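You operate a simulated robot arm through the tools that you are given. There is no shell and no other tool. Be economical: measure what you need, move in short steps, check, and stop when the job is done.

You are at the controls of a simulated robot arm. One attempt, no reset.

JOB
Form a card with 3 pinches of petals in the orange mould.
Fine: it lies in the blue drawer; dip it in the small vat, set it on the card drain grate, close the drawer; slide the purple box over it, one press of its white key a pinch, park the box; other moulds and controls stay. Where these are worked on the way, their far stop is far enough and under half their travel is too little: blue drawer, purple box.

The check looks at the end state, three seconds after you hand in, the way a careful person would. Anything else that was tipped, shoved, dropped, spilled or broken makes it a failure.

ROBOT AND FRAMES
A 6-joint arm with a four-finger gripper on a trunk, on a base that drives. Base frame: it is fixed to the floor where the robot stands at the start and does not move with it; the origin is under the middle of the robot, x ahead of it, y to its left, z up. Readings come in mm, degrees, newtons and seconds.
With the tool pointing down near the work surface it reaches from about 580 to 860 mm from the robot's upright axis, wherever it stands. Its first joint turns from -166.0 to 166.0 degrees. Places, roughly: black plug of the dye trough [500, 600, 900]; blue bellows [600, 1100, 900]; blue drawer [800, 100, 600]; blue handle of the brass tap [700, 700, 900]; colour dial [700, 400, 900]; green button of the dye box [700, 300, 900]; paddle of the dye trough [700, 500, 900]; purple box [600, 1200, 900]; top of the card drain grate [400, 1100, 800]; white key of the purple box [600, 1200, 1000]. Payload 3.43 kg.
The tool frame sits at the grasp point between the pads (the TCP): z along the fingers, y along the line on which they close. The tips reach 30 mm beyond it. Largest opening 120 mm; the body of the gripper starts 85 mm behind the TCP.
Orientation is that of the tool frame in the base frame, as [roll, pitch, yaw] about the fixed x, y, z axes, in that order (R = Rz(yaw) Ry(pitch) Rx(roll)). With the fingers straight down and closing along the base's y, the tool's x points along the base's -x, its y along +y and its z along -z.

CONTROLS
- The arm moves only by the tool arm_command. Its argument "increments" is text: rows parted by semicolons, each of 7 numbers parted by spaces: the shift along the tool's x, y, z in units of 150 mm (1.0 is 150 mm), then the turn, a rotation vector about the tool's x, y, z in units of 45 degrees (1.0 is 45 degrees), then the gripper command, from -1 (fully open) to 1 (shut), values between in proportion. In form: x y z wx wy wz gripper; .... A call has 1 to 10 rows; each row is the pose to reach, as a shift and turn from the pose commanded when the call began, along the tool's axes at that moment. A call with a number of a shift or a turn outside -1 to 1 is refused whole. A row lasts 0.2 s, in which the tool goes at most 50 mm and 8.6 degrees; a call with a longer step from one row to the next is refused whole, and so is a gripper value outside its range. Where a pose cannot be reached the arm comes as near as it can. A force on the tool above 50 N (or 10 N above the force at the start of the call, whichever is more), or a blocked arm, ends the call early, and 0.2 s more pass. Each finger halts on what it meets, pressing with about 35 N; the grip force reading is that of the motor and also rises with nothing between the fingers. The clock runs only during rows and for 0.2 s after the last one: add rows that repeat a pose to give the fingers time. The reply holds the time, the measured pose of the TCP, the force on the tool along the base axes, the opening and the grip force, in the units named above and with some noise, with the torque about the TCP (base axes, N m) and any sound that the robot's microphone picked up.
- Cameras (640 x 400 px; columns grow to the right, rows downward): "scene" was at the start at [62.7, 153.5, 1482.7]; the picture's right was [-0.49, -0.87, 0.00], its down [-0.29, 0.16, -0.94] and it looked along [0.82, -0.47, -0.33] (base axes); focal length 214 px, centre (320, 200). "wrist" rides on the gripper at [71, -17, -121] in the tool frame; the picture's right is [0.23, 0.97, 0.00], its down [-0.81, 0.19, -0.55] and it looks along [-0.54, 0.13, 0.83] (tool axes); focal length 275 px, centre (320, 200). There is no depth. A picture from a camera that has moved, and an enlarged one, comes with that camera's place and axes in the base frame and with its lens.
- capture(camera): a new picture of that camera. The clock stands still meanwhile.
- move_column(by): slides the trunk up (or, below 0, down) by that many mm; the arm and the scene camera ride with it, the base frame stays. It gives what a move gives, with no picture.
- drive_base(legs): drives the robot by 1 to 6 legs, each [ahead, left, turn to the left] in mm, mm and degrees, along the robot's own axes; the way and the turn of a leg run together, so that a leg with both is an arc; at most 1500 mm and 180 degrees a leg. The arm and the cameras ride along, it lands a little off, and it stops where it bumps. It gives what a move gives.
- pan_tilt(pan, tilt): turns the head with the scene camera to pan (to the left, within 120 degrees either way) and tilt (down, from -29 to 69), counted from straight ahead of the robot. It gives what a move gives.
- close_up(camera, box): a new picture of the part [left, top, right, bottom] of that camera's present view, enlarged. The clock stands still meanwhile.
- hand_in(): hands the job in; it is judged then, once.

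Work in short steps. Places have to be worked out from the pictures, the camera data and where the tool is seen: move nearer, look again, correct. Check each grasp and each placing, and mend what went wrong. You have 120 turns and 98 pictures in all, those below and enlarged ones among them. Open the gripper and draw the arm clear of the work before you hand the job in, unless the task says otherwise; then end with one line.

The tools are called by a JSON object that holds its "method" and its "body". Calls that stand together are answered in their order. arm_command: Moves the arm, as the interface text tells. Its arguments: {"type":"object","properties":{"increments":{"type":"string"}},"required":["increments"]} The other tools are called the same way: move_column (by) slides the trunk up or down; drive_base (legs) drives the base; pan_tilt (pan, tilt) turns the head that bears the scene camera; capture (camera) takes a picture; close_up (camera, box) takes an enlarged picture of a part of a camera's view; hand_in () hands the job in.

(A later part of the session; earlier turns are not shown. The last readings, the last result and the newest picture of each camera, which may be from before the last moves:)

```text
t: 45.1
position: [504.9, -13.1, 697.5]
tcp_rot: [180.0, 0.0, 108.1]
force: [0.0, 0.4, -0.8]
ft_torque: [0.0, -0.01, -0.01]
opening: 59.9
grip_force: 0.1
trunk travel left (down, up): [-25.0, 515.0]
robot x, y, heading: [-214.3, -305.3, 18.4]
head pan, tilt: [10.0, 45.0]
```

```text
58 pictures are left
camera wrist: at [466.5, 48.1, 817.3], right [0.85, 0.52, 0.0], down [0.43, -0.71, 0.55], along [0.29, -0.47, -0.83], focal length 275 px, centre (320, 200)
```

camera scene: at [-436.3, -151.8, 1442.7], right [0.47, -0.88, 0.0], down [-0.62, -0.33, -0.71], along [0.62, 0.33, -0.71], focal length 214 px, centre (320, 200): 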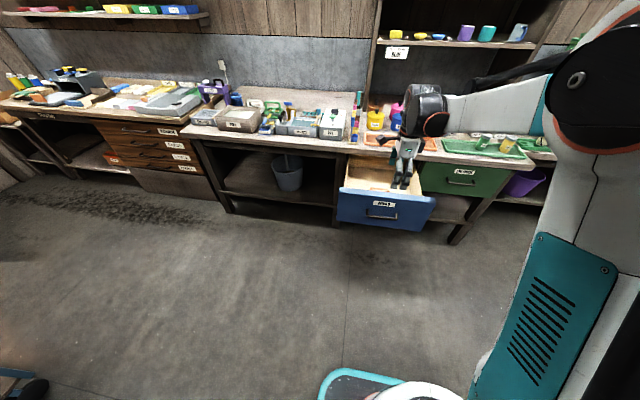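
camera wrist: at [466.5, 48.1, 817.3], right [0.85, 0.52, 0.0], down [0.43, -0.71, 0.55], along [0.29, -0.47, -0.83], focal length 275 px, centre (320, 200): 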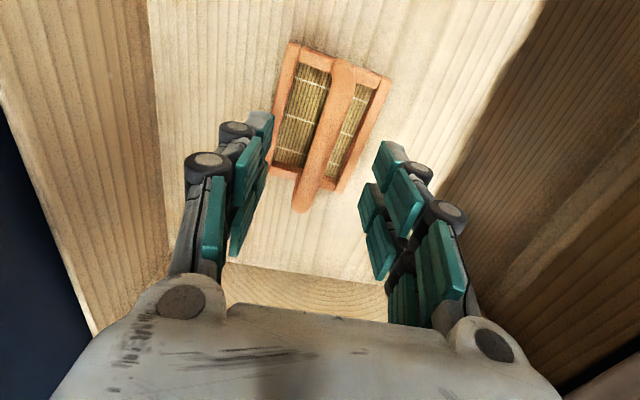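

The mould turned slightly but remains centred. I go down 62 mm to z 635 and close.

{"method": "arm_command", "body": {"increments": "0 0.01 0.15 0 0 0 0; 0 0.01 0.3 0 0 0 0; 0 0.01 0.415 0 0 0 0; 0 0.01 0.415 0 0 0 0; 0 0.01 0.415 0 0 0 1; 0 0.01 0.415 0 0 0 1; 0 0.01 0.415 0 0 0 1"}}

{"method": "capture", "body": {"camera": "wrist"}}

```text
t: 46.7
position: [504.9, -14.0, 634.3]
tcp_rot: [179.9, 0.0, 107.9]
force: [0.9, -0.7, 0.8]
ft_torque: [0.0, 0.0, 0.0]
opening: 12.4
grip_force: 34.8
trunk travel left (down, up): [-25.0, 515.0]
robot x, y, heading: [-213.5, -305.2, 18.2]
head pan, tilt: [10.0, 45.0]
```

```text
57 pictures are left
camera wrist: at [466.9, 48.0, 755.9], right [0.85, 0.52, 0.0], down [0.43, -0.71, 0.55], along [0.29, -0.47, -0.83], focal length 275 px, centre (320, 200)
```

wrist: 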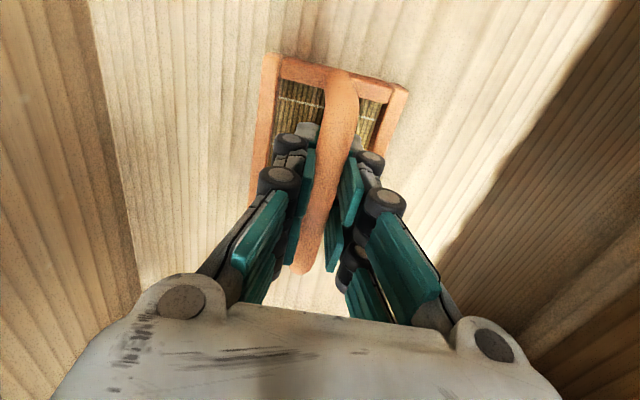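

Gripped again, deeper. I lift 45 mm gently and check the hold.

{"method": "arm_command", "body": {"increments": "0 0 -0.1 0 0 0 1; 0 0 -0.2 0 0 0 1; 0 0 -0.3 0 0 0 1; 0 0 -0.3 0 0 0 1"}}

{"method": "capture", "body": {"camera": "wrist"}}

```text
t: 47.7
position: [505.0, -14.2, 680.8]
tcp_rot: [179.8, 0.0, 108.0]
force: [0.0, -0.2, 0.2]
ft_torque: [-0.04, 0.04, -0.01]
opening: 12.3
grip_force: 34.8
trunk travel left (down, up): [-25.0, 515.0]
robot x, y, heading: [-216.2, -307.1, 18.2]
head pan, tilt: [10.0, 45.0]
```

```text
56 pictures are left
camera wrist: at [466.5, 47.4, 801.3], right [0.85, 0.52, 0.0], down [0.43, -0.71, 0.55], along [0.29, -0.47, -0.83], focal length 275 px, centre (320, 200)
```

wrist: 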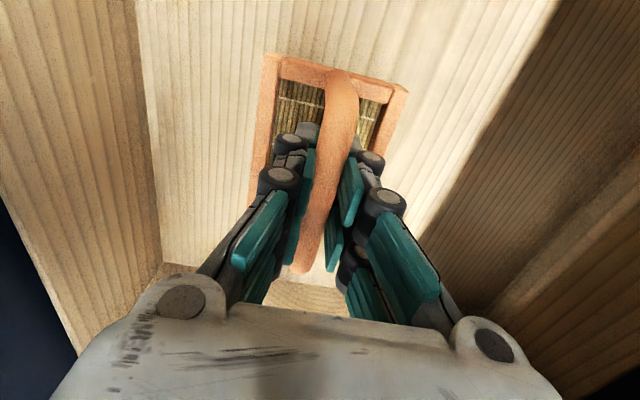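

It holds. I lift to about z 950 in two moves.

{"method": "arm_command", "body": {"increments": "0 0 -0.2 0 0 0 1; 0 0 -0.4 0 0 0 1; 0 0 -0.6 0 0 0 1; 0 0 -0.8 0 0 0 1; 0 0 -1 0 0 0 1; 0 0 -1 0 0 0 1"}}

{"method": "arm_command", "body": {"increments": "0 0 -0.2 0 0 0 1; 0 0 -0.4 0 0 0 1; 0 0 -0.6 0 0 0 1; 0 0 -0.8 0 0 0 1; 0 0 -0.8 0 0 0 1"}}

{"method": "drive_base", "body": {"legs": [[0, 400, 0], [0, 400, 0]]}}

{"method": "capture", "body": {"camera": "scene"}}

{"method": "capture", "body": {"camera": "wrist"}}

```text
t: 49.1
position: [503.9, -13.1, 830.4]
tcp_rot: [179.8, 0.0, 108.0]
force: [0.2, 0.4, -0.8]
ft_torque: [0.01, -0.03, -0.01]
opening: 12.5
grip_force: 34.5
trunk travel left (down, up): [-25.0, 515.0]
robot x, y, heading: [-214.1, -303.4, 18.2]
head pan, tilt: [10.0, 45.0]
```

```text
t: 50.3
position: [503.5, -13.5, 949.6]
tcp_rot: [179.9, 0.0, 108.0]
force: [0.5, 0.0, -1.1]
ft_torque: [0.02, 0.0, 0.02]
opening: 12.5
grip_force: 34.7
trunk travel left (down, up): [-25.0, 515.0]
robot x, y, heading: [-214.7, -305.5, 18.0]
head pan, tilt: [10.0, 45.0]
```

```text
t: 54.9
position: [258.3, 738.9, 949.2]
tcp_rot: [179.8, -0.1, 107.6]
force: [0.3, 0.6, -1.1]
ft_torque: [-0.01, -0.02, -0.01]
opening: 12.6
grip_force: 35.4
trunk travel left (down, up): [-25.0, 515.0]
robot x, y, heading: [-461.4, 451.4, 17.9]
head pan, tilt: [10.0, 45.0]
```

```text
55 pictures are left
camera scene: at [-469.5, 674.1, 1442.8], right [0.47, -0.88, 0.0], down [-0.62, -0.33, -0.71], along [0.62, 0.33, -0.71], focal length 214 px, centre (320, 200)
```

scene: 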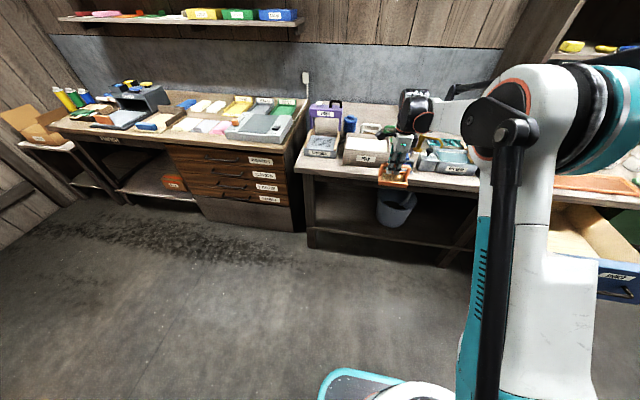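

```text
54 pictures are left
camera wrist: at [220.0, 801.5, 1069.7], right [0.86, 0.52, 0.0], down [0.43, -0.71, 0.55], along [0.29, -0.47, -0.83], focal length 275 px, centre (320, 200)
```

wrist: 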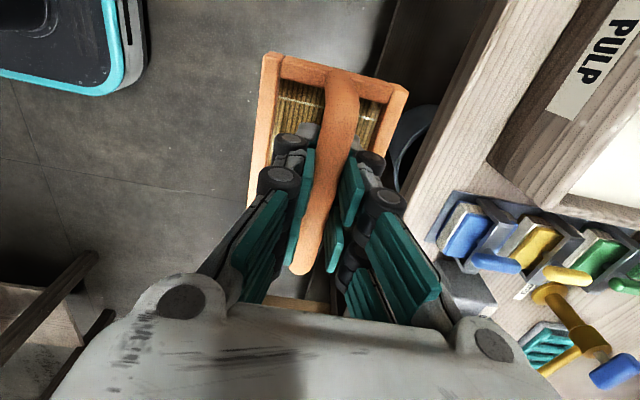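

The mould is held well. I zoom the scene view on the vat and the grate/purple box area.

{"method": "close_up", "body": {"camera": "scene", "box": [290, 85, 450, 195]}}

```text
3.64 times, centred on (370, 140) of scene
camera zoom: at [-469.5, 674.1, 1442.8], right [0.47, -0.88, 0.0], down [-0.62, -0.33, -0.71], along [0.62, 0.33, -0.71], focal length 780 px, centre (138, 418)
```

zoom: 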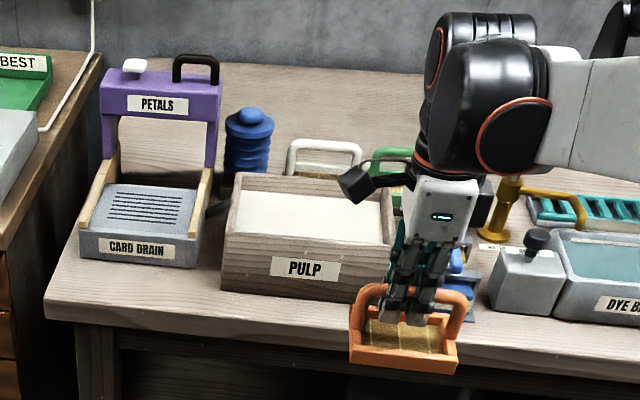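

Pulp surface ≈ (481, 911, 883), grate top ≈ (428, 1141, 856); the mould bottom hangs about 90 mm below the TCP. I raise to z 1070 and then drive so the mould hangs over the vat.

{"method": "arm_command", "body": {"increments": "0 0 -0.2 0 0 0 1; 0 0 -0.4 0 0 0 1; 0 0 -0.6 0 0 0 1; 0 0 -0.8 0 0 0 1; 0 0 -0.8 0 0 0 1"}}

{"method": "drive_base", "body": {"legs": [[0, 95, 0.1], [260, 0, 0]]}}

{"method": "capture", "body": {"camera": "wrist"}}

{"method": "close_up", "body": {"camera": "scene", "box": [310, 70, 520, 200]}}

```text
t: 56.0
position: [257.2, 739.5, 1069.9]
tcp_rot: [179.9, -0.1, 107.7]
force: [0.1, -0.6, -0.8]
ft_torque: [0.04, -0.03, 0.01]
opening: 12.9
grip_force: 35.2
trunk travel left (down, up): [-25.0, 515.0]
robot x, y, heading: [-462.9, 450.3, 17.8]
head pan, tilt: [10.0, 45.0]
```

```text
t: 58.6
position: [474.4, 911.5, 1069.3]
tcp_rot: [179.9, 0.0, 107.9]
force: [-0.3, 0.3, -0.5]
ft_torque: [0.03, -0.01, 0.02]
opening: 12.5
grip_force: 35.0
trunk travel left (down, up): [-25.0, 515.0]
robot x, y, heading: [-240.1, 621.4, 18.4]
head pan, tilt: [10.0, 45.0]
```

```text
52 pictures are left
camera wrist: at [436.5, 973.7, 1189.6], right [0.85, 0.52, 0.0], down [0.43, -0.71, 0.55], along [0.29, -0.47, -0.83], focal length 275 px, centre (320, 200)
```

wrist: 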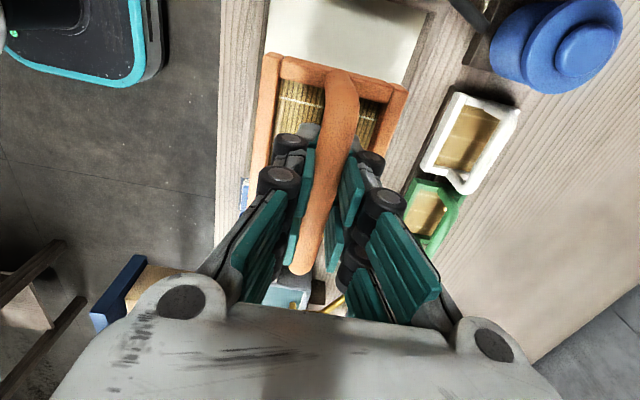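

```text
3.05 times, centred on (415, 135) of scene
camera zoom: at [-251.7, 843.6, 1442.7], right [0.47, -0.88, 0.0], down [-0.62, -0.33, -0.71], along [0.62, 0.33, -0.71], focal length 654 px, centre (30, 398)
```

zoom: 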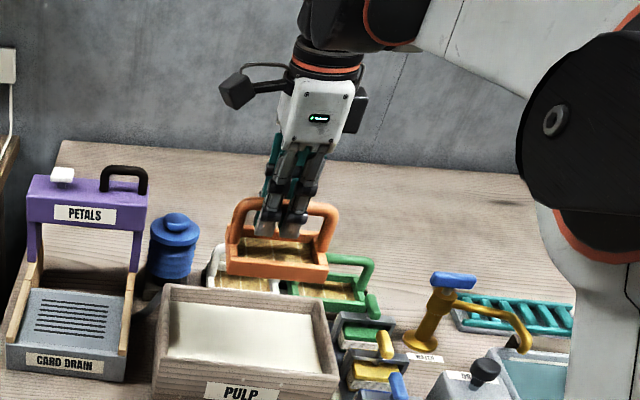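

The mould hangs centred over the vat to within 10 mm. I shift 8 mm left and lower 90 mm to just above the pulp, then check.

{"method": "arm_command", "body": {"increments": "0.05 0 -0 0 0 0 1; 0.05 0 0.2 0 0 0 1; 0.05 0 0.4 0 0 0 1; 0.05 0 0.6 0 0 0 1; 0.05 0 0.6 0 0 0 1"}}

{"method": "close_up", "body": {"camera": "scene", "box": [310, 70, 520, 200]}}

{"method": "capture", "body": {"camera": "wrist"}}

```text
t: 59.8
position: [474.1, 919.8, 978.9]
tcp_rot: [179.9, 0.1, 107.9]
force: [-0.2, 0.2, 0.2]
ft_torque: [0.03, 0.04, 0.01]
opening: 12.8
grip_force: 34.8
trunk travel left (down, up): [-25.0, 515.0]
robot x, y, heading: [-240.1, 616.8, 18.2]
head pan, tilt: [10.0, 45.0]
```

```text
3.05 times, centred on (415, 135) of scene
camera zoom: at [-251.4, 843.8, 1442.7], right [0.47, -0.88, 0.0], down [-0.62, -0.33, -0.71], along [0.62, 0.33, -0.71], focal length 654 px, centre (30, 398)
```

zoom: 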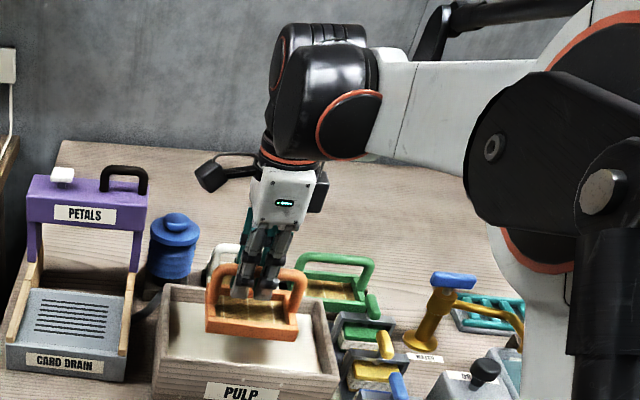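

```text
49 pictures are left
camera wrist: at [436.3, 982.0, 1099.3], right [0.85, 0.52, 0.0], down [0.43, -0.71, 0.55], along [0.29, -0.47, -0.83], focal length 275 px, centre (320, 200)
```

wrist: 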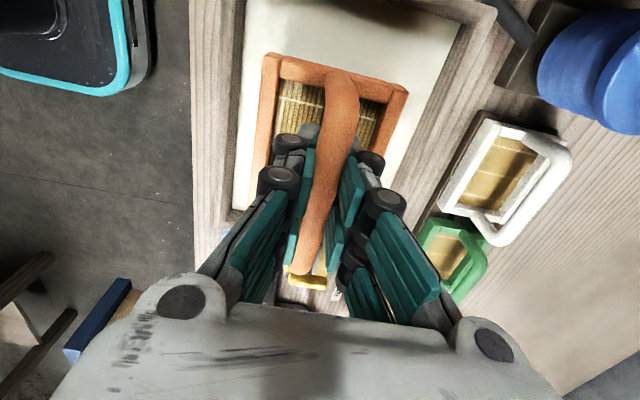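

Well centred, just above the pulp. I dip 48 mm, hold briefly.

{"method": "arm_command", "body": {"increments": "0 0 0.08 0 0 0 1; 0 0 0.16 0 0 0 1; 0 0 0.24 0 0 0 1; 0 0 0.32 0 0 0 1; 0 0 0.32 0 0 0 1; 0 0 0.32 0 0 0 1"}}

{"method": "close_up", "body": {"camera": "scene", "box": [310, 70, 520, 200]}}

{"method": "capture", "body": {"camera": "wrist"}}

```text
t: 61.2
position: [472.8, 919.7, 931.5]
tcp_rot: [179.8, 0.1, 107.9]
force: [0.4, 0.2, -0.5]
ft_torque: [0.02, 0.01, -0.01]
opening: 12.8
grip_force: 35.2
trunk travel left (down, up): [-25.0, 515.0]
robot x, y, heading: [-245.9, 626.9, 17.8]
head pan, tilt: [10.0, 45.0]
```

```text
3.05 times, centred on (415, 135) of scene
camera zoom: at [-251.7, 843.6, 1442.8], right [0.47, -0.88, 0.0], down [-0.62, -0.33, -0.71], along [0.62, 0.33, -0.71], focal length 654 px, centre (30, 398)
```

zoom: 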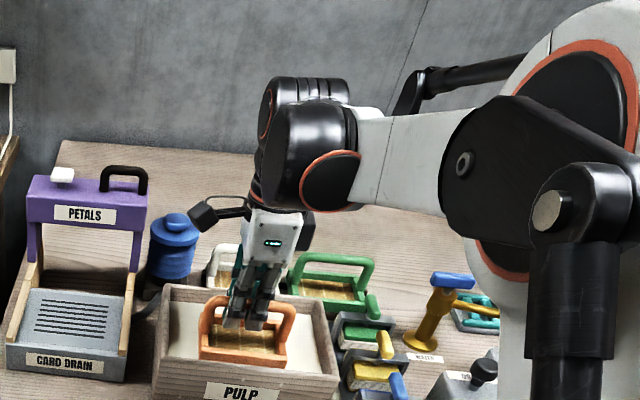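

```text
47 pictures are left
camera wrist: at [434.6, 981.3, 1051.8], right [0.85, 0.52, 0.0], down [0.43, -0.71, 0.55], along [0.29, -0.47, -0.83], focal length 275 px, centre (320, 200)
```

wrist: 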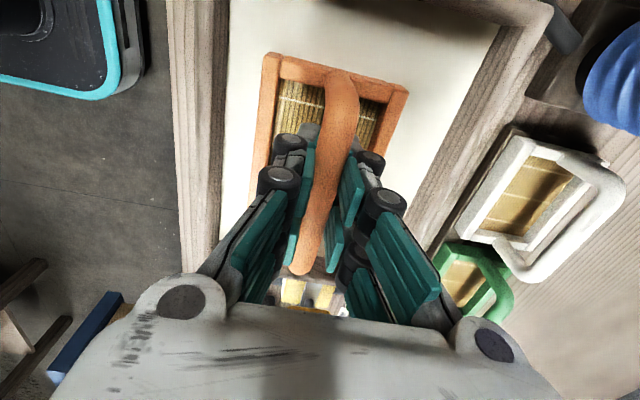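

The frame is still at the surface with the mesh uncovered. I lower another 25 mm and look.

{"method": "arm_command", "body": {"increments": "0 0 0.06 0 0 0 1; 0 0 0.12 0 0 0 1; 0 0 0.17 0 0 0 1; 0 0 0.17 0 0 0 1"}}

{"method": "capture", "body": {"camera": "wrist"}}

{"method": "close_up", "body": {"camera": "scene", "box": [350, 140, 430, 200]}}

```text
t: 62.2
position: [472.4, 919.2, 905.6]
tcp_rot: [179.9, 0.0, 108.0]
force: [0.2, -0.6, -1.1]
ft_torque: [0.01, -0.01, 0.0]
opening: 12.8
grip_force: 35.3
trunk travel left (down, up): [-25.0, 515.0]
robot x, y, heading: [-247.5, 623.7, 18.2]
head pan, tilt: [10.0, 45.0]
```

```text
46 pictures are left
camera wrist: at [434.1, 981.7, 1025.4], right [0.85, 0.52, 0.0], down [0.43, -0.71, 0.55], along [0.29, -0.47, -0.83], focal length 275 px, centre (320, 200)
```

wrist: 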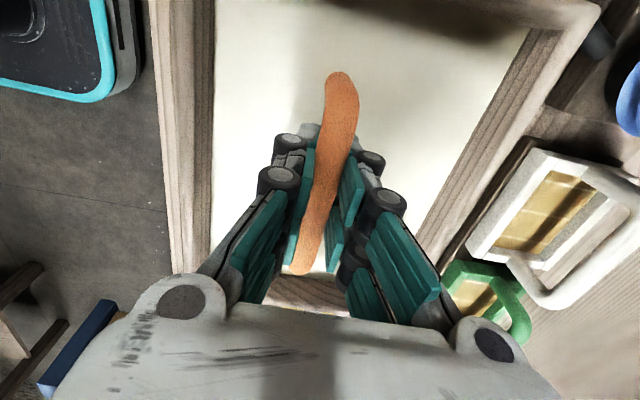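

```text
6.67 times, centred on (390, 170) of scene
camera zoom: at [-251.6, 843.7, 1442.7], right [0.47, -0.88, 0.0], down [-0.62, -0.33, -0.71], along [0.62, 0.33, -0.71], focal length 1430 px, centre (-147, 400)
```

zoom: 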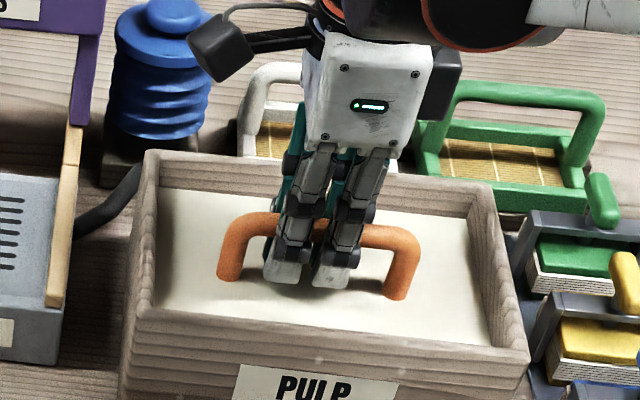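

Fully submerged. I hold it a moment and lift slowly and level, letting it drain.

{"method": "arm_command", "body": {"increments": "0 0 0 0 0 0 1; 0 0 0 0 0 0 1; 0 0 -0.1 0 0 0 1; 0 0 -0.2 0 0 0 1; 0 0 -0.35 0 0 0 1; 0 0 -0.5 0 0 0 1; 0 0 -0.7 0 0 0 1; 0 0 -0.9 0 0 0 1; 0 0 -1 0 0 0 1; 0 0 -1 0 0 0 1"}}

{"method": "capture", "body": {"camera": "wrist"}}

```text
t: 64.4
position: [472.0, 918.7, 1055.5]
tcp_rot: [179.8, -0.1, 107.9]
force: [0.2, 0.0, -0.3]
ft_torque: [-0.03, 0.0, -0.05]
opening: 12.9
grip_force: 34.4
trunk travel left (down, up): [-25.0, 515.0]
robot x, y, heading: [-243.6, 622.8, 18.3]
head pan, tilt: [10.0, 45.0]
```

```text
44 pictures are left
camera wrist: at [433.4, 981.4, 1176.3], right [0.85, 0.52, 0.0], down [0.43, -0.71, 0.55], along [0.29, -0.47, -0.83], focal length 275 px, centre (320, 200)
```

wrist: 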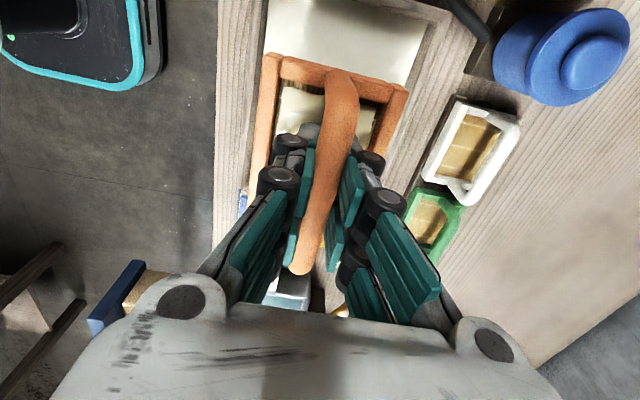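

A pulp sheet lies on the mesh. I let it drain over the vat for 2 s and zoom in on the grate meanwhile.

{"method": "arm_command", "body": {"increments": "0 0 0 0 0 0 1; 0 0 0 0 0 0 1; 0 0 0 0 0 0 1; 0 0 0 0 0 0 1; 0 0 0 0 0 0 1; 0 0 0 0 0 0 1; 0 0 0 0 0 0 1; 0 0 0 0 0 0 1; 0 0 0 0 0 0 1; 0 0 0 0 0 0 1"}}

{"method": "close_up", "body": {"camera": "scene", "box": [300, 110, 420, 200]}}

```text
t: 66.6
position: [472.2, 918.4, 1054.7]
tcp_rot: [179.8, 0.0, 108.0]
force: [0.2, -0.5, -1.2]
ft_torque: [-0.02, 0.04, 0.02]
opening: 12.7
grip_force: 34.7
trunk travel left (down, up): [-25.0, 515.0]
robot x, y, heading: [-241.2, 621.8, 17.9]
head pan, tilt: [10.0, 45.0]
```

```text
4.44 times, centred on (360, 155) of scene
camera zoom: at [-251.7, 843.7, 1442.7], right [0.47, -0.88, 0.0], down [-0.62, -0.33, -0.71], along [0.62, 0.33, -0.71], focal length 953 px, centre (142, 400)
```

zoom: 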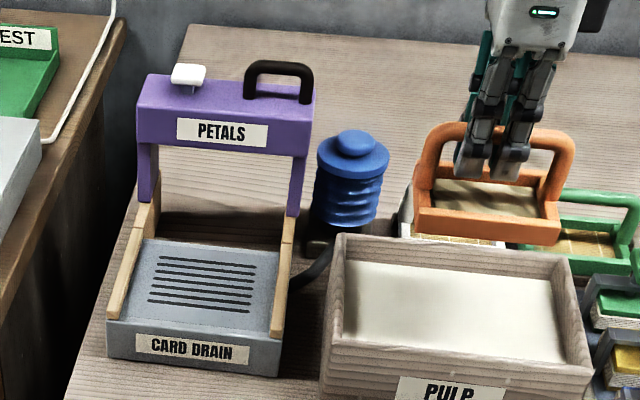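

The grate top spans F 693–823 (from the bench front axis), centre ≈ (428, 1140, 856), with about 9 mm lateral margin for the mould. I drive left 234 mm and shift forward 20 mm, staying high, then check alignment.

{"method": "drive_base", "body": {"legs": [[0, 234, 0]]}}

{"method": "arm_command", "body": {"increments": "0 0.08 0 0 0 0 1; 0 0.14 0 0 0 0 1; 0 0.14 0 0 0 0 1"}}

{"method": "capture", "body": {"camera": "wrist"}}

{"method": "close_up", "body": {"camera": "scene", "box": [350, 80, 490, 190]}}

```text
t: 68.4
position: [397.2, 1144.3, 1055.2]
tcp_rot: [179.8, -0.1, 108.1]
force: [0.3, 0.3, -0.5]
ft_torque: [0.02, -0.03, -0.03]
opening: 12.5
grip_force: 34.6
trunk travel left (down, up): [-25.0, 515.0]
robot x, y, heading: [-317.8, 844.7, 18.1]
head pan, tilt: [10.0, 45.0]
```

```text
t: 69.2
position: [416.6, 1150.2, 1055.2]
tcp_rot: [179.8, 0.0, 108.2]
force: [-0.3, 0.5, -0.8]
ft_torque: [0.01, 0.03, -0.01]
opening: 12.5
grip_force: 35.1
trunk travel left (down, up): [-25.0, 515.0]
robot x, y, heading: [-321.3, 846.9, 18.3]
head pan, tilt: [10.0, 45.0]
```

```text
42 pictures are left
camera wrist: at [379.2, 1212.0, 1176.5], right [0.85, 0.52, 0.0], down [0.43, -0.71, 0.55], along [0.29, -0.47, -0.83], focal length 275 px, centre (320, 200)
```

wrist: 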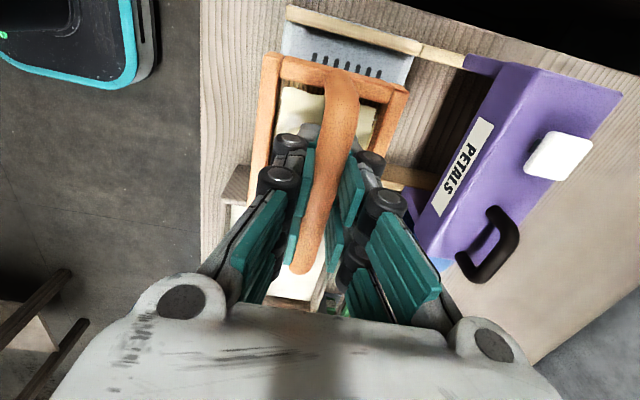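

```text
3.64 times, centred on (420, 135) of scene
camera zoom: at [-325.3, 1066.5, 1442.7], right [0.47, -0.88, 0.0], down [-0.62, -0.34, -0.71], along [0.62, 0.33, -0.71], focal length 780 px, centre (-44, 436)
```

zoom: 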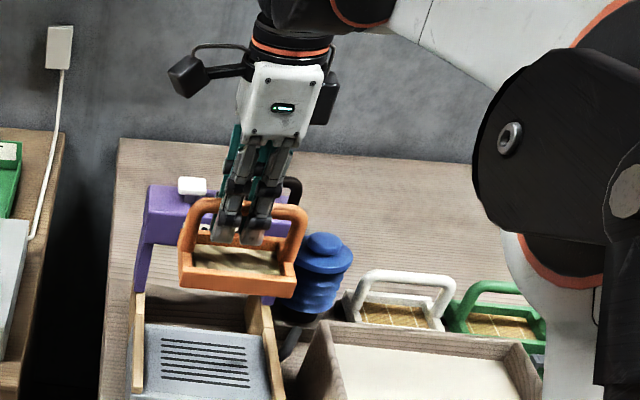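

I adjust by a few mm and lower 75 mm to hover above the rails, then check alignment.

{"method": "arm_command", "body": {"increments": "-0.02 0.03 0.15 0 0 0 1; -0.02 0.03 0.3 0 0 0 1; -0.02 0.03 0.5 0 0 0 1; -0.02 0.03 0.5 0 0 0 1"}}

{"method": "capture", "body": {"camera": "wrist"}}

{"method": "close_up", "body": {"camera": "scene", "box": [360, 120, 460, 200]}}

```text
t: 70.2
position: [423.1, 1148.2, 980.8]
tcp_rot: [179.9, 0.0, 108.1]
force: [0.4, 0.3, -1.8]
ft_torque: [0.03, 0.0, -0.01]
opening: 13.1
grip_force: 34.7
trunk travel left (down, up): [-25.0, 515.0]
robot x, y, heading: [-321.3, 845.3, 17.9]
head pan, tilt: [10.0, 45.0]
```

```text
40 pictures are left
camera wrist: at [385.3, 1210.3, 1102.4], right [0.85, 0.52, 0.0], down [0.43, -0.71, 0.55], along [0.29, -0.47, -0.83], focal length 275 px, centre (320, 200)
```

wrist: 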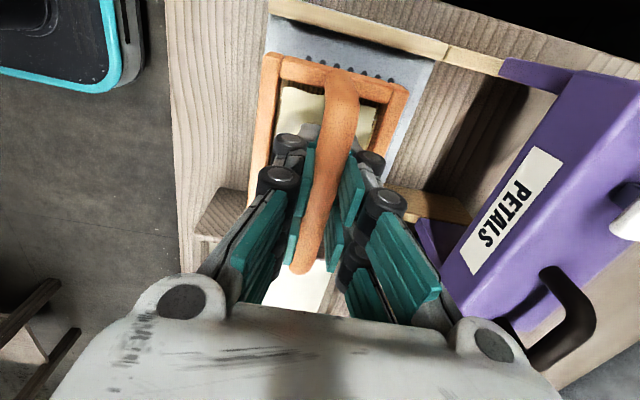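

```text
5.00 times, centred on (410, 160) of scene
camera zoom: at [-325.1, 1066.5, 1442.7], right [0.47, -0.88, 0.0], down [-0.62, -0.34, -0.71], along [0.62, 0.33, -0.71], focal length 1072 px, centre (-130, 400)
```

zoom: 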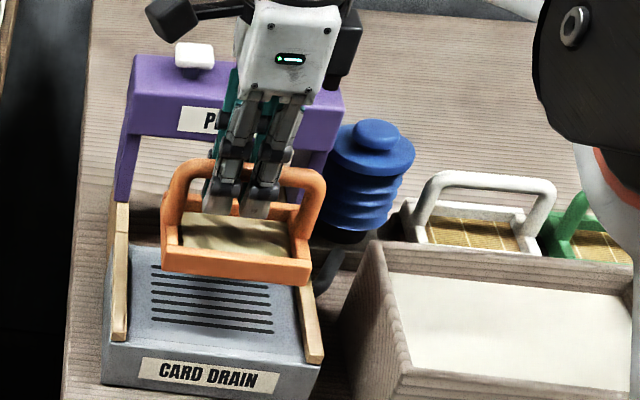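

The mould is about 6 mm right of the grate centre; I shift left 6 mm and lower 40 mm, then check.

{"method": "arm_command", "body": {"increments": "0.04 0 0 0 0 0 1; 0.04 0 0.09 0 0 0 1; 0.04 0 0.18 0 0 0 1; 0.04 0 0.27 0 0 0 1; 0.04 0 0.27 0 0 0 1"}}

{"method": "close_up", "body": {"camera": "scene", "box": [360, 120, 460, 200]}}

{"method": "capture", "body": {"camera": "wrist"}}

```text
t: 71.4
position: [421.8, 1154.8, 940.0]
tcp_rot: [179.9, 0.0, 108.1]
force: [0.4, 0.6, -1.3]
ft_torque: [-0.01, 0.01, 0.01]
opening: 12.6
grip_force: 35.0
trunk travel left (down, up): [-25.0, 515.0]
robot x, y, heading: [-310.9, 841.5, 18.4]
head pan, tilt: [10.0, 45.0]
```

```text
5.00 times, centred on (410, 160) of scene
camera zoom: at [-325.2, 1066.5, 1442.7], right [0.47, -0.88, 0.0], down [-0.62, -0.34, -0.71], along [0.62, 0.33, -0.71], focal length 1072 px, centre (-130, 400)
```

zoom: 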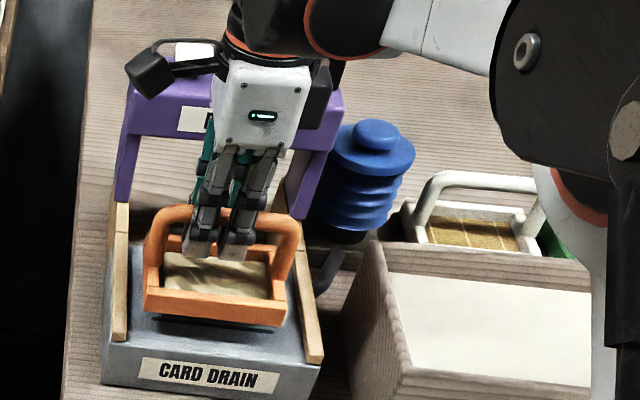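

```text
37 pictures are left
camera wrist: at [383.6, 1216.7, 1059.8], right [0.85, 0.52, 0.0], down [0.43, -0.71, 0.55], along [0.29, -0.47, -0.83], focal length 275 px, centre (320, 200)
```

wrist: 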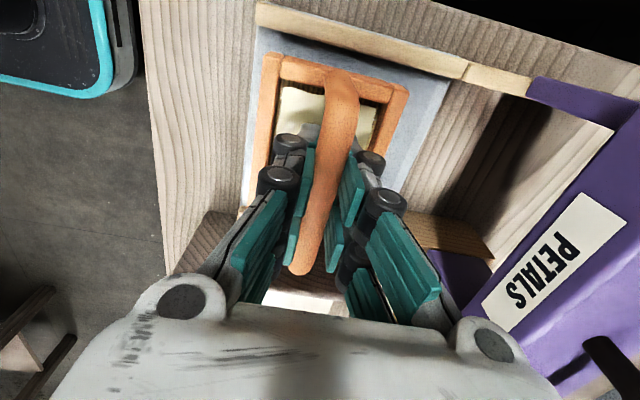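

Well between the rails. I shift 6 mm forward and 2 mm right, and lower gently 17 mm.

{"method": "arm_command", "body": {"increments": "-0.01 0.04 0.03 0 0 0 1; -0.01 0.04 0.06 0 0 0 1; -0.01 0.04 0.09 0 0 0 1; -0.01 0.04 0.115 0 0 0 1; -0.01 0.04 0.115 0 0 0 1"}}

{"method": "close_up", "body": {"camera": "scene", "box": [360, 120, 460, 200]}}

```text
t: 72.6
position: [427.9, 1155.1, 922.5]
tcp_rot: [179.8, 0.0, 108.0]
force: [0.5, 0.3, -1.0]
ft_torque: [0.02, 0.01, -0.01]
opening: 12.8
grip_force: 34.9
trunk travel left (down, up): [-25.0, 515.0]
robot x, y, heading: [-317.4, 846.3, 18.4]
head pan, tilt: [10.0, 45.0]
```

```text
5.00 times, centred on (410, 160) of scene
camera zoom: at [-325.3, 1066.5, 1442.7], right [0.47, -0.88, 0.0], down [-0.62, -0.33, -0.71], along [0.62, 0.33, -0.71], focal length 1072 px, centre (-130, 400)
```

zoom: 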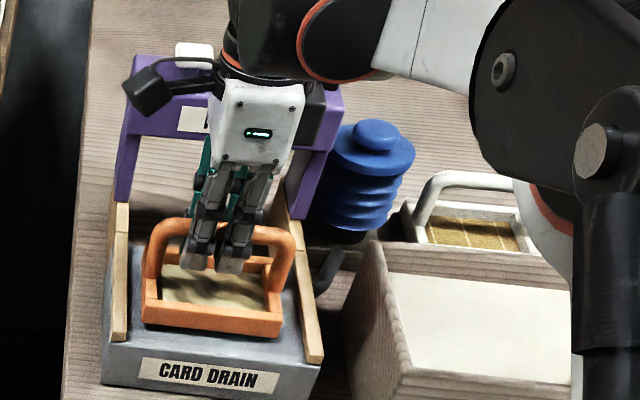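

Almost down, no contact yet. I lower 5 mm more.

{"method": "arm_command", "body": {"increments": "0 0 0.012 0 0 0 1; 0 0 0.024 0 0 0 1; 0 0 0.035 0 0 0 1; 0 0 0.035 0 0 0 1"}}

```text
t: 73.6
position: [427.4, 1155.7, 916.5]
tcp_rot: [179.7, 0.0, 108.1]
force: [1.2, -0.1, -0.8]
ft_torque: [0.0, 0.02, 0.0]
opening: 12.7
grip_force: 35.2
trunk travel left (down, up): [-25.0, 515.0]
robot x, y, heading: [-318.3, 845.5, 18.4]
head pan, tilt: [10.0, 45.0]
```

Still no contact; I lower in further small steps.

{"method": "arm_command", "body": {"increments": "0 0 0.012 0 0 0 1; 0 0 0.024 0 0 0 1; 0 0 0.035 0 0 0 1; 0 0 0.035 0 0 0 1"}}

{"method": "close_up", "body": {"camera": "scene", "box": [380, 150, 430, 190]}}

```text
t: 74.6
position: [427.0, 1154.9, 912.5]
tcp_rot: [179.7, 0.0, 108.1]
force: [1.7, 4.4, 12.2]
ft_torque: [-0.07, -0.03, 0.1]
opening: 13.2
grip_force: 35.1
trunk travel left (down, up): [-25.0, 515.0]
robot x, y, heading: [-319.8, 847.4, 18.2]
head pan, tilt: [10.0, 45.0]
```

```text
10.00 times, centred on (405, 170) of scene
camera zoom: at [-326.3, 1066.4, 1442.8], right [0.47, -0.88, 0.0], down [-0.62, -0.34, -0.71], along [0.62, 0.33, -0.71], focal length 2145 px, centre (-530, 500)
```

zoom: 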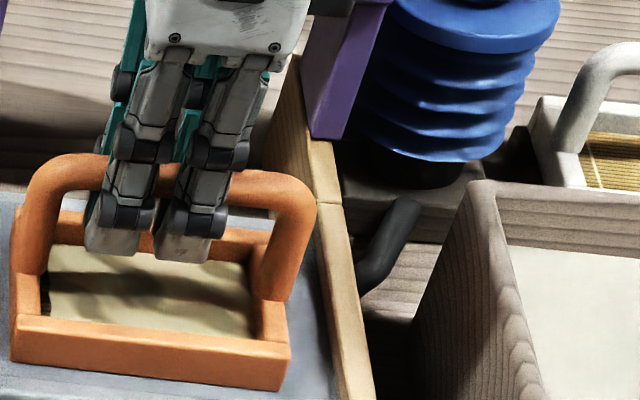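

Contact with 12 N: the mould sits flat on the grate. I open to 40 mm and rise 150 mm.

{"method": "arm_command", "body": {"increments": "0 0 0 0 0 0 0.6; 0 0 0 0 0 0 0.33; 0 0 0 0 0 0 0.33; 0 0 -0.1 0 0 0 0.33; 0 0 -0.3 0 0 0 0.33; 0 0 -0.6 0 0 0 0.33; 0 0 -0.9 0 0 0 0.33; 0 0 -1 0 0 0 0.33; 0 0 -1 0 0 0 0.33"}}

{"method": "capture", "body": {"camera": "wrist"}}

{"method": "close_up", "body": {"camera": "scene", "box": [350, 80, 490, 190]}}

```text
t: 76.6
position: [426.9, 1154.0, 1061.0]
tcp_rot: [179.8, 0.0, 108.1]
force: [-0.2, -1.4, -0.2]
ft_torque: [0.02, 0.02, 0.0]
opening: 40.1
grip_force: 0.0
trunk travel left (down, up): [-25.0, 515.0]
robot x, y, heading: [-317.9, 843.9, 18.2]
head pan, tilt: [10.0, 45.0]
```

```text
34 pictures are left
camera wrist: at [387.4, 1216.5, 1183.2], right [0.85, 0.52, 0.0], down [0.43, -0.71, 0.55], along [0.29, -0.47, -0.83], focal length 275 px, centre (320, 200)
```

wrist: 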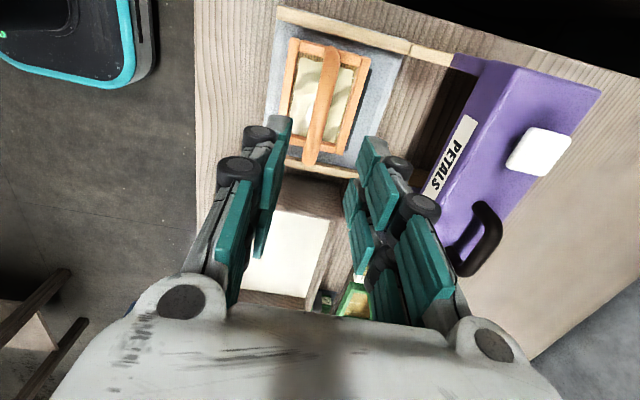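

```text
3.64 times, centred on (420, 135) of scene
camera zoom: at [-325.4, 1066.4, 1442.7], right [0.47, -0.88, 0.0], down [-0.62, -0.33, -0.71], along [0.62, 0.33, -0.71], focal length 780 px, centre (-44, 436)
```

zoom: 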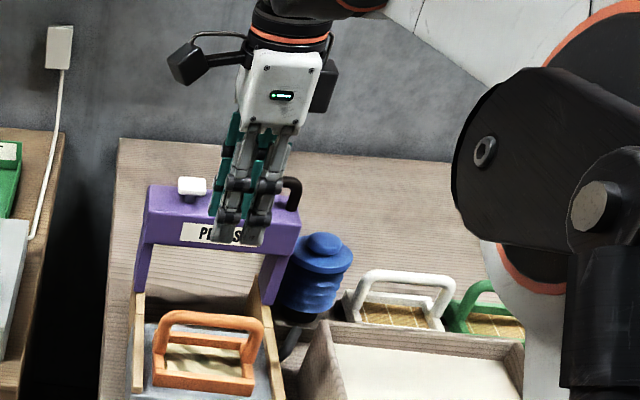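

The mould rests well on the grate. The black loop of the purple box is about (622, 1152, 988), the white key about (581, 1233, 985). I raise 75 mm and drive 190 mm forward to reach them.

{"method": "arm_command", "body": {"increments": "0 0 -0.25 0 0 0 0.33; 0 0 -0.5 0 0 0 0.33; 0 0 -0.5 0 0 0 0.33"}}

{"method": "drive_base", "body": {"legs": [[190, 0, 0]]}}

{"method": "capture", "body": {"camera": "wrist"}}

{"method": "close_up", "body": {"camera": "scene", "box": [340, 110, 500, 230]}}

```text
t: 77.4
position: [428.0, 1152.3, 1138.7]
tcp_rot: [179.8, 0.0, 108.1]
force: [-0.7, -0.4, 0.8]
ft_torque: [0.03, 0.01, 0.0]
opening: 40.2
grip_force: 0.1
trunk travel left (down, up): [-25.0, 515.0]
robot x, y, heading: [-318.5, 844.4, 18.1]
head pan, tilt: [10.0, 45.0]
```

```text
t: 79.0
position: [612.2, 1211.1, 1138.1]
tcp_rot: [179.8, 0.0, 108.1]
force: [0.3, 0.1, 0.5]
ft_torque: [-0.01, 0.0, 0.0]
opening: 40.1
grip_force: 0.1
trunk travel left (down, up): [-25.0, 515.0]
robot x, y, heading: [-134.7, 904.5, 18.0]
head pan, tilt: [10.0, 45.0]
```

```text
32 pictures are left
camera wrist: at [573.7, 1273.6, 1258.6], right [0.85, 0.52, 0.0], down [0.43, -0.71, 0.55], along [0.29, -0.47, -0.83], focal length 275 px, centre (320, 200)
```

wrist: 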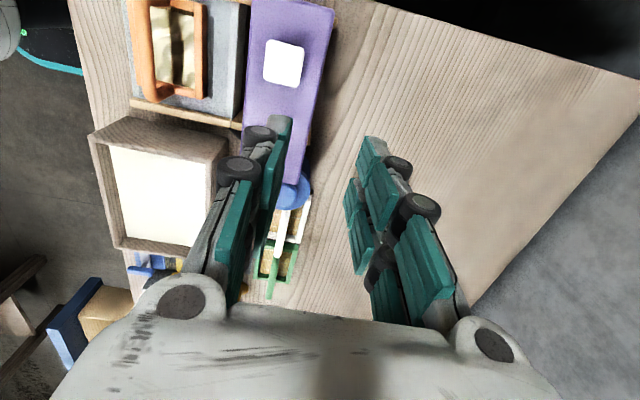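

```text
3.33 times, centred on (420, 170) of scene
camera zoom: at [-142.1, 1126.6, 1442.7], right [0.47, -0.88, 0.0], down [-0.62, -0.33, -0.71], along [0.62, 0.33, -0.71], focal length 715 px, centre (-13, 300)
```

zoom: 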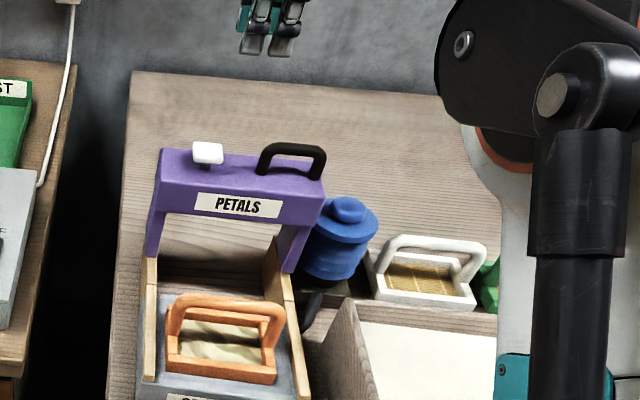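

The key refines to (566, 1229, 998) and the loop to about F 925, L 908. I move right 55 mm, back 32 mm and down 50 mm and look.

{"method": "arm_command", "body": {"increments": "-0.12 -0.07 0.1 0 0 0 0.33; -0.24 -0.14 0.2 0 0 0 0.2; -0.37 -0.21 0.33 0 0 0 0.1; -0.37 -0.21 0.33 0 0 0 0.1"}}

{"method": "capture", "body": {"camera": "wrist"}}

{"method": "close_up", "body": {"camera": "scene", "box": [370, 110, 450, 170]}}

```text
t: 80.0
position: [598.0, 1148.7, 1087.5]
tcp_rot: [179.8, -0.1, 108.0]
force: [0.6, -0.1, 0.0]
ft_torque: [0.01, 0.01, 0.0]
opening: 53.9
grip_force: 0.0
trunk travel left (down, up): [-25.0, 515.0]
robot x, y, heading: [-134.4, 904.3, 18.3]
head pan, tilt: [10.0, 45.0]
```

```text
30 pictures are left
camera wrist: at [559.4, 1211.6, 1208.7], right [0.85, 0.52, 0.0], down [0.43, -0.71, 0.55], along [0.29, -0.47, -0.83], focal length 275 px, centre (320, 200)
```

wrist: 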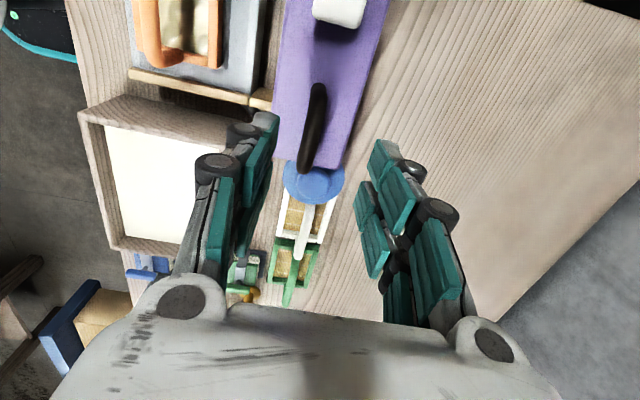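

```text
6.67 times, centred on (410, 140) of scene
camera zoom: at [-142.1, 1126.3, 1442.8], right [0.47, -0.88, 0.0], down [-0.62, -0.33, -0.71], along [0.62, 0.33, -0.71], focal length 1430 px, centre (-280, 600)
```

zoom: 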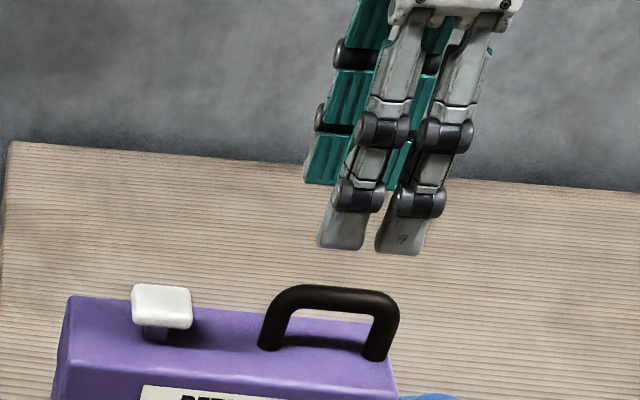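

The loop's bar is at ≈ (590, 1149, 1010). I correct back 7 mm and lower 62 mm, then close on it.

{"method": "arm_command", "body": {"increments": "0.01 -0.05 0.14 0 0 0 0.1; 0.01 -0.05 0.28 0 0 0 0.1; 0.01 -0.05 0.42 0 0 0 0.1; 0.01 -0.05 0.42 0 0 0 0.1; 0.01 -0.05 0.42 0 0 0 1; 0.01 -0.05 0.42 0 0 0 1; 0.01 -0.05 0.42 0 0 0 1"}}

{"method": "close_up", "body": {"camera": "scene", "box": [370, 110, 450, 170]}}

```text
t: 81.5
position: [591.4, 1150.3, 1024.9]
tcp_rot: [179.9, 0.0, 108.0]
force: [-1.6, -1.3, -3.8]
ft_torque: [-0.06, 0.02, 0.18]
opening: 12.6
grip_force: 44.8
trunk travel left (down, up): [-25.0, 515.0]
robot x, y, heading: [-132.9, 907.9, 18.0]
head pan, tilt: [10.0, 45.0]
```

```text
6.67 times, centred on (410, 140) of scene
camera zoom: at [-142.0, 1126.5, 1442.7], right [0.47, -0.88, 0.0], down [-0.62, -0.33, -0.71], along [0.62, 0.33, -0.71], focal length 1430 px, centre (-280, 600)
```

zoom: 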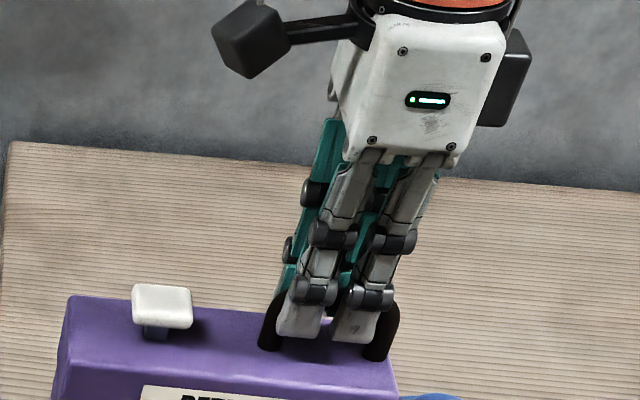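

Gripped (12.6 mm). I slide the box towards the robot, over the grate, 140 mm in slow steps.

{"method": "arm_command", "body": {"increments": "0 -0.08 0 0 0 0 1; 0 -0.18 0 0 0 0 1; 0 -0.29 0 0 0 0 1; 0 -0.4 0 0 0 0 1; 0 -0.51 0 0 0 0 1; 0 -0.62 0 0 0 0 1; 0 -0.73 0 0 0 0 1; 0 -0.84 0 0 0 0 1; 0 -0.93 0 0 0 0 1; 0 -0.93 0 0 0 0 1"}}

{"method": "close_up", "body": {"camera": "scene", "box": [340, 110, 500, 230]}}

```text
t: 83.8
position: [458.3, 1105.3, 1025.1]
tcp_rot: [179.8, 0.0, 108.1]
force: [-6.3, 12.4, 6.1]
ft_torque: [0.63, 0.4, 0.13]
opening: 12.5
grip_force: 44.7
trunk travel left (down, up): [-25.0, 515.0]
robot x, y, heading: [-132.7, 901.2, 18.1]
head pan, tilt: [10.0, 45.0]
```

```text
3.33 times, centred on (420, 170) of scene
camera zoom: at [-143.5, 1127.5, 1442.6], right [0.47, -0.88, 0.0], down [-0.62, -0.33, -0.71], along [0.62, 0.33, -0.71], focal length 715 px, centre (-13, 300)
```

zoom: 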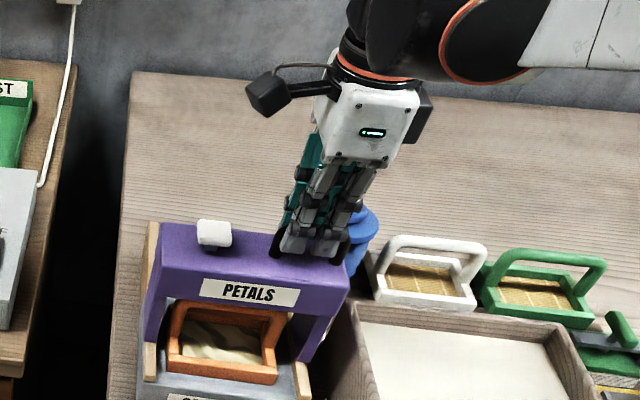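

140 mm done; the box is starting to cover the mould. I pull further towards its stop.

{"method": "arm_command", "body": {"increments": "0 -0.06 0 0 0 0 1; 0 -0.12 0 0 0 0 1; 0 -0.18 0 0 0 0 1; 0 -0.24 0 0 0 0 1; 0 -0.3 0 0 0 0 1; 0 -0.36 0 0 0 0 1; 0 -0.36 0 0 0 0 1"}}

{"method": "close_up", "body": {"camera": "scene", "box": [340, 110, 500, 230]}}

```text
t: 84.3
position: [452.0, 1103.4, 1024.5]
tcp_rot: [179.2, 0.0, 108.0]
force: [10.6, 7.3, -1.8]
ft_torque: [-0.17, -0.32, 0.19]
opening: 12.9
grip_force: 44.8
trunk travel left (down, up): [-25.0, 515.0]
robot x, y, heading: [-134.5, 906.3, 18.4]
head pan, tilt: [10.0, 45.0]
stopped in row 2: the force on the tool passed its limit at 62 N (the readings are from after the stop); the commanded pose is now the measured one
```

```text
3.33 times, centred on (420, 170) of scene
camera zoom: at [-140.7, 1127.7, 1442.4], right [0.47, -0.88, 0.0], down [-0.62, -0.33, -0.71], along [0.62, 0.33, -0.71], focal length 715 px, centre (-13, 300)
```

zoom: 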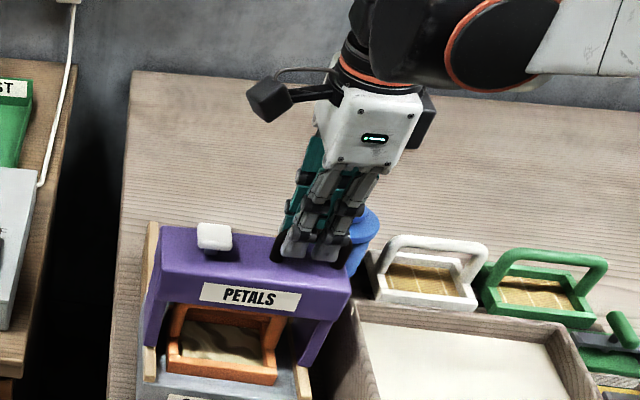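

The box met its stop at about 147 mm, centred over the mould. I release the loop, rise 70 mm, shift 85 mm left over the key and close the fingers.

{"method": "arm_command", "body": {"increments": "0 0 0 0 0 0 0.4; 0 0 0 0 0 0 0.2; 0 0 -0.15 0 0 0 0.2; 0 0 -0.45 0 0 0 0.2; 0.15 0 -0.5 0 0 0 1; 0.35 0 -0.5 0 0 0 1; 0.565 0 -0.5 0 0 0 1; 0.565 0 -0.5 0 0 0 1"}}

{"method": "capture", "body": {"camera": "wrist"}}

{"method": "close_up", "body": {"camera": "scene", "box": [360, 110, 460, 185]}}

```text
t: 86.1
position: [425.2, 1185.5, 1100.7]
tcp_rot: [179.3, 0.0, 107.9]
force: [0.0, 0.6, -0.2]
ft_torque: [-0.04, 0.0, -0.01]
opening: 0.0
grip_force: 32.8
trunk travel left (down, up): [-25.0, 515.0]
robot x, y, heading: [-134.0, 905.2, 18.4]
head pan, tilt: [10.0, 45.0]
```

```text
25 pictures are left
camera wrist: at [386.0, 1248.0, 1221.1], right [0.85, 0.52, 0.01], down [0.43, -0.71, 0.55], along [0.3, -0.47, -0.83], focal length 275 px, centre (320, 200)
```

wrist: 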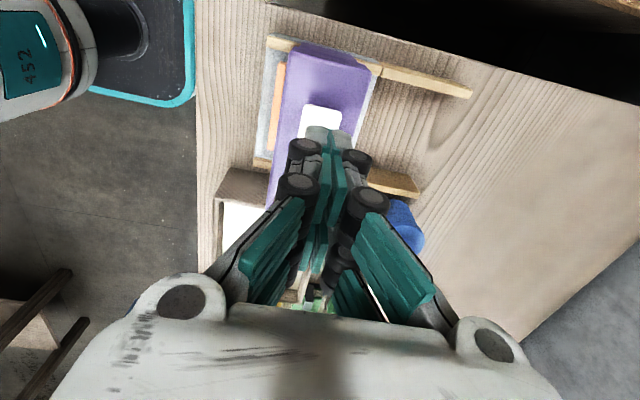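

```text
5.33 times, centred on (410, 148) of scene
camera zoom: at [-142.1, 1127.1, 1442.7], right [0.47, -0.88, 0.0], down [-0.62, -0.33, -0.71], along [0.62, 0.33, -0.71], focal length 1144 px, centre (-160, 480)
```

zoom: 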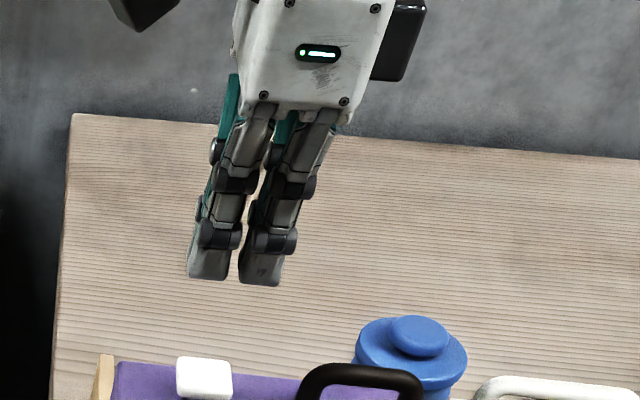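

The closed fingertips are over the key (≈ 427, 1183). I lower 55 mm to just above it.

{"method": "arm_command", "body": {"increments": "0 0 0.12 0 0 0 1; 0 0 0.24 0 0 0 1; 0 0 0.37 0 0 0 1; 0 0 0.37 0 0 0 1"}}

{"method": "close_up", "body": {"camera": "scene", "box": [370, 140, 440, 190]}}

```text
t: 87.1
position: [427.1, 1184.1, 1044.9]
tcp_rot: [179.2, 0.1, 108.0]
force: [1.1, 0.6, 0.2]
ft_torque: [0.02, 0.0, -0.04]
opening: 0.2
grip_force: 33.5
trunk travel left (down, up): [-25.0, 515.0]
robot x, y, heading: [-129.2, 903.2, 18.2]
head pan, tilt: [10.0, 45.0]
```

```text
8.00 times, centred on (405, 165) of scene
camera zoom: at [-141.8, 1126.8, 1442.8], right [0.47, -0.88, 0.0], down [-0.62, -0.33, -0.71], along [0.62, 0.33, -0.71], focal length 1716 px, centre (-360, 480)
```

zoom: 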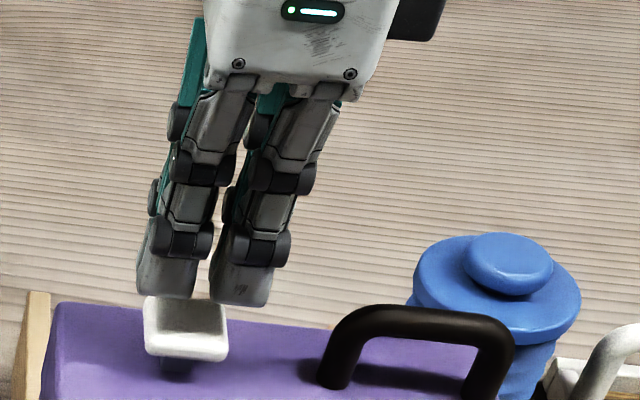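

The key is right under the tips, about 5 mm to the left of centre. I shift 5 mm left and lower in small steps to find contact.

{"method": "arm_command", "body": {"increments": "0.033 0 0 0 0 0 1; 0.033 0 0.03 0 0 0 1; 0.033 0 0.05 0 0 0 1; 0.033 0 0.07 0 0 0 1; 0.033 0 0.07 0 0 0 1"}}

```text
t: 88.3
position: [424.8, 1188.3, 1034.5]
tcp_rot: [179.4, -0.1, 108.0]
force: [-0.3, -0.4, 0.2]
ft_torque: [-0.01, 0.02, -0.03]
opening: 0.0
grip_force: 33.6
trunk travel left (down, up): [-25.0, 515.0]
robot x, y, heading: [-135.5, 907.6, 18.2]
head pan, tilt: [10.0, 45.0]
```

No contact yet at 1034. I lower further in 1.5 mm steps.

{"method": "arm_command", "body": {"increments": "0 0 0.01 0 0 0 1; 0 0 0.02 0 0 0 1; 0 0 0.03 0 0 0 1; 0 0 0.04 0 0 0 1; 0 0 0.04 0 0 0 1"}}

```text
t: 89.5
position: [423.8, 1187.5, 1030.2]
tcp_rot: [179.4, 0.0, 108.1]
force: [-0.8, 0.5, -0.2]
ft_torque: [-0.01, 0.0, -0.02]
opening: 0.1
grip_force: 33.5
trunk travel left (down, up): [-25.0, 515.0]
robot x, y, heading: [-135.6, 906.1, 18.4]
head pan, tilt: [10.0, 45.0]
```

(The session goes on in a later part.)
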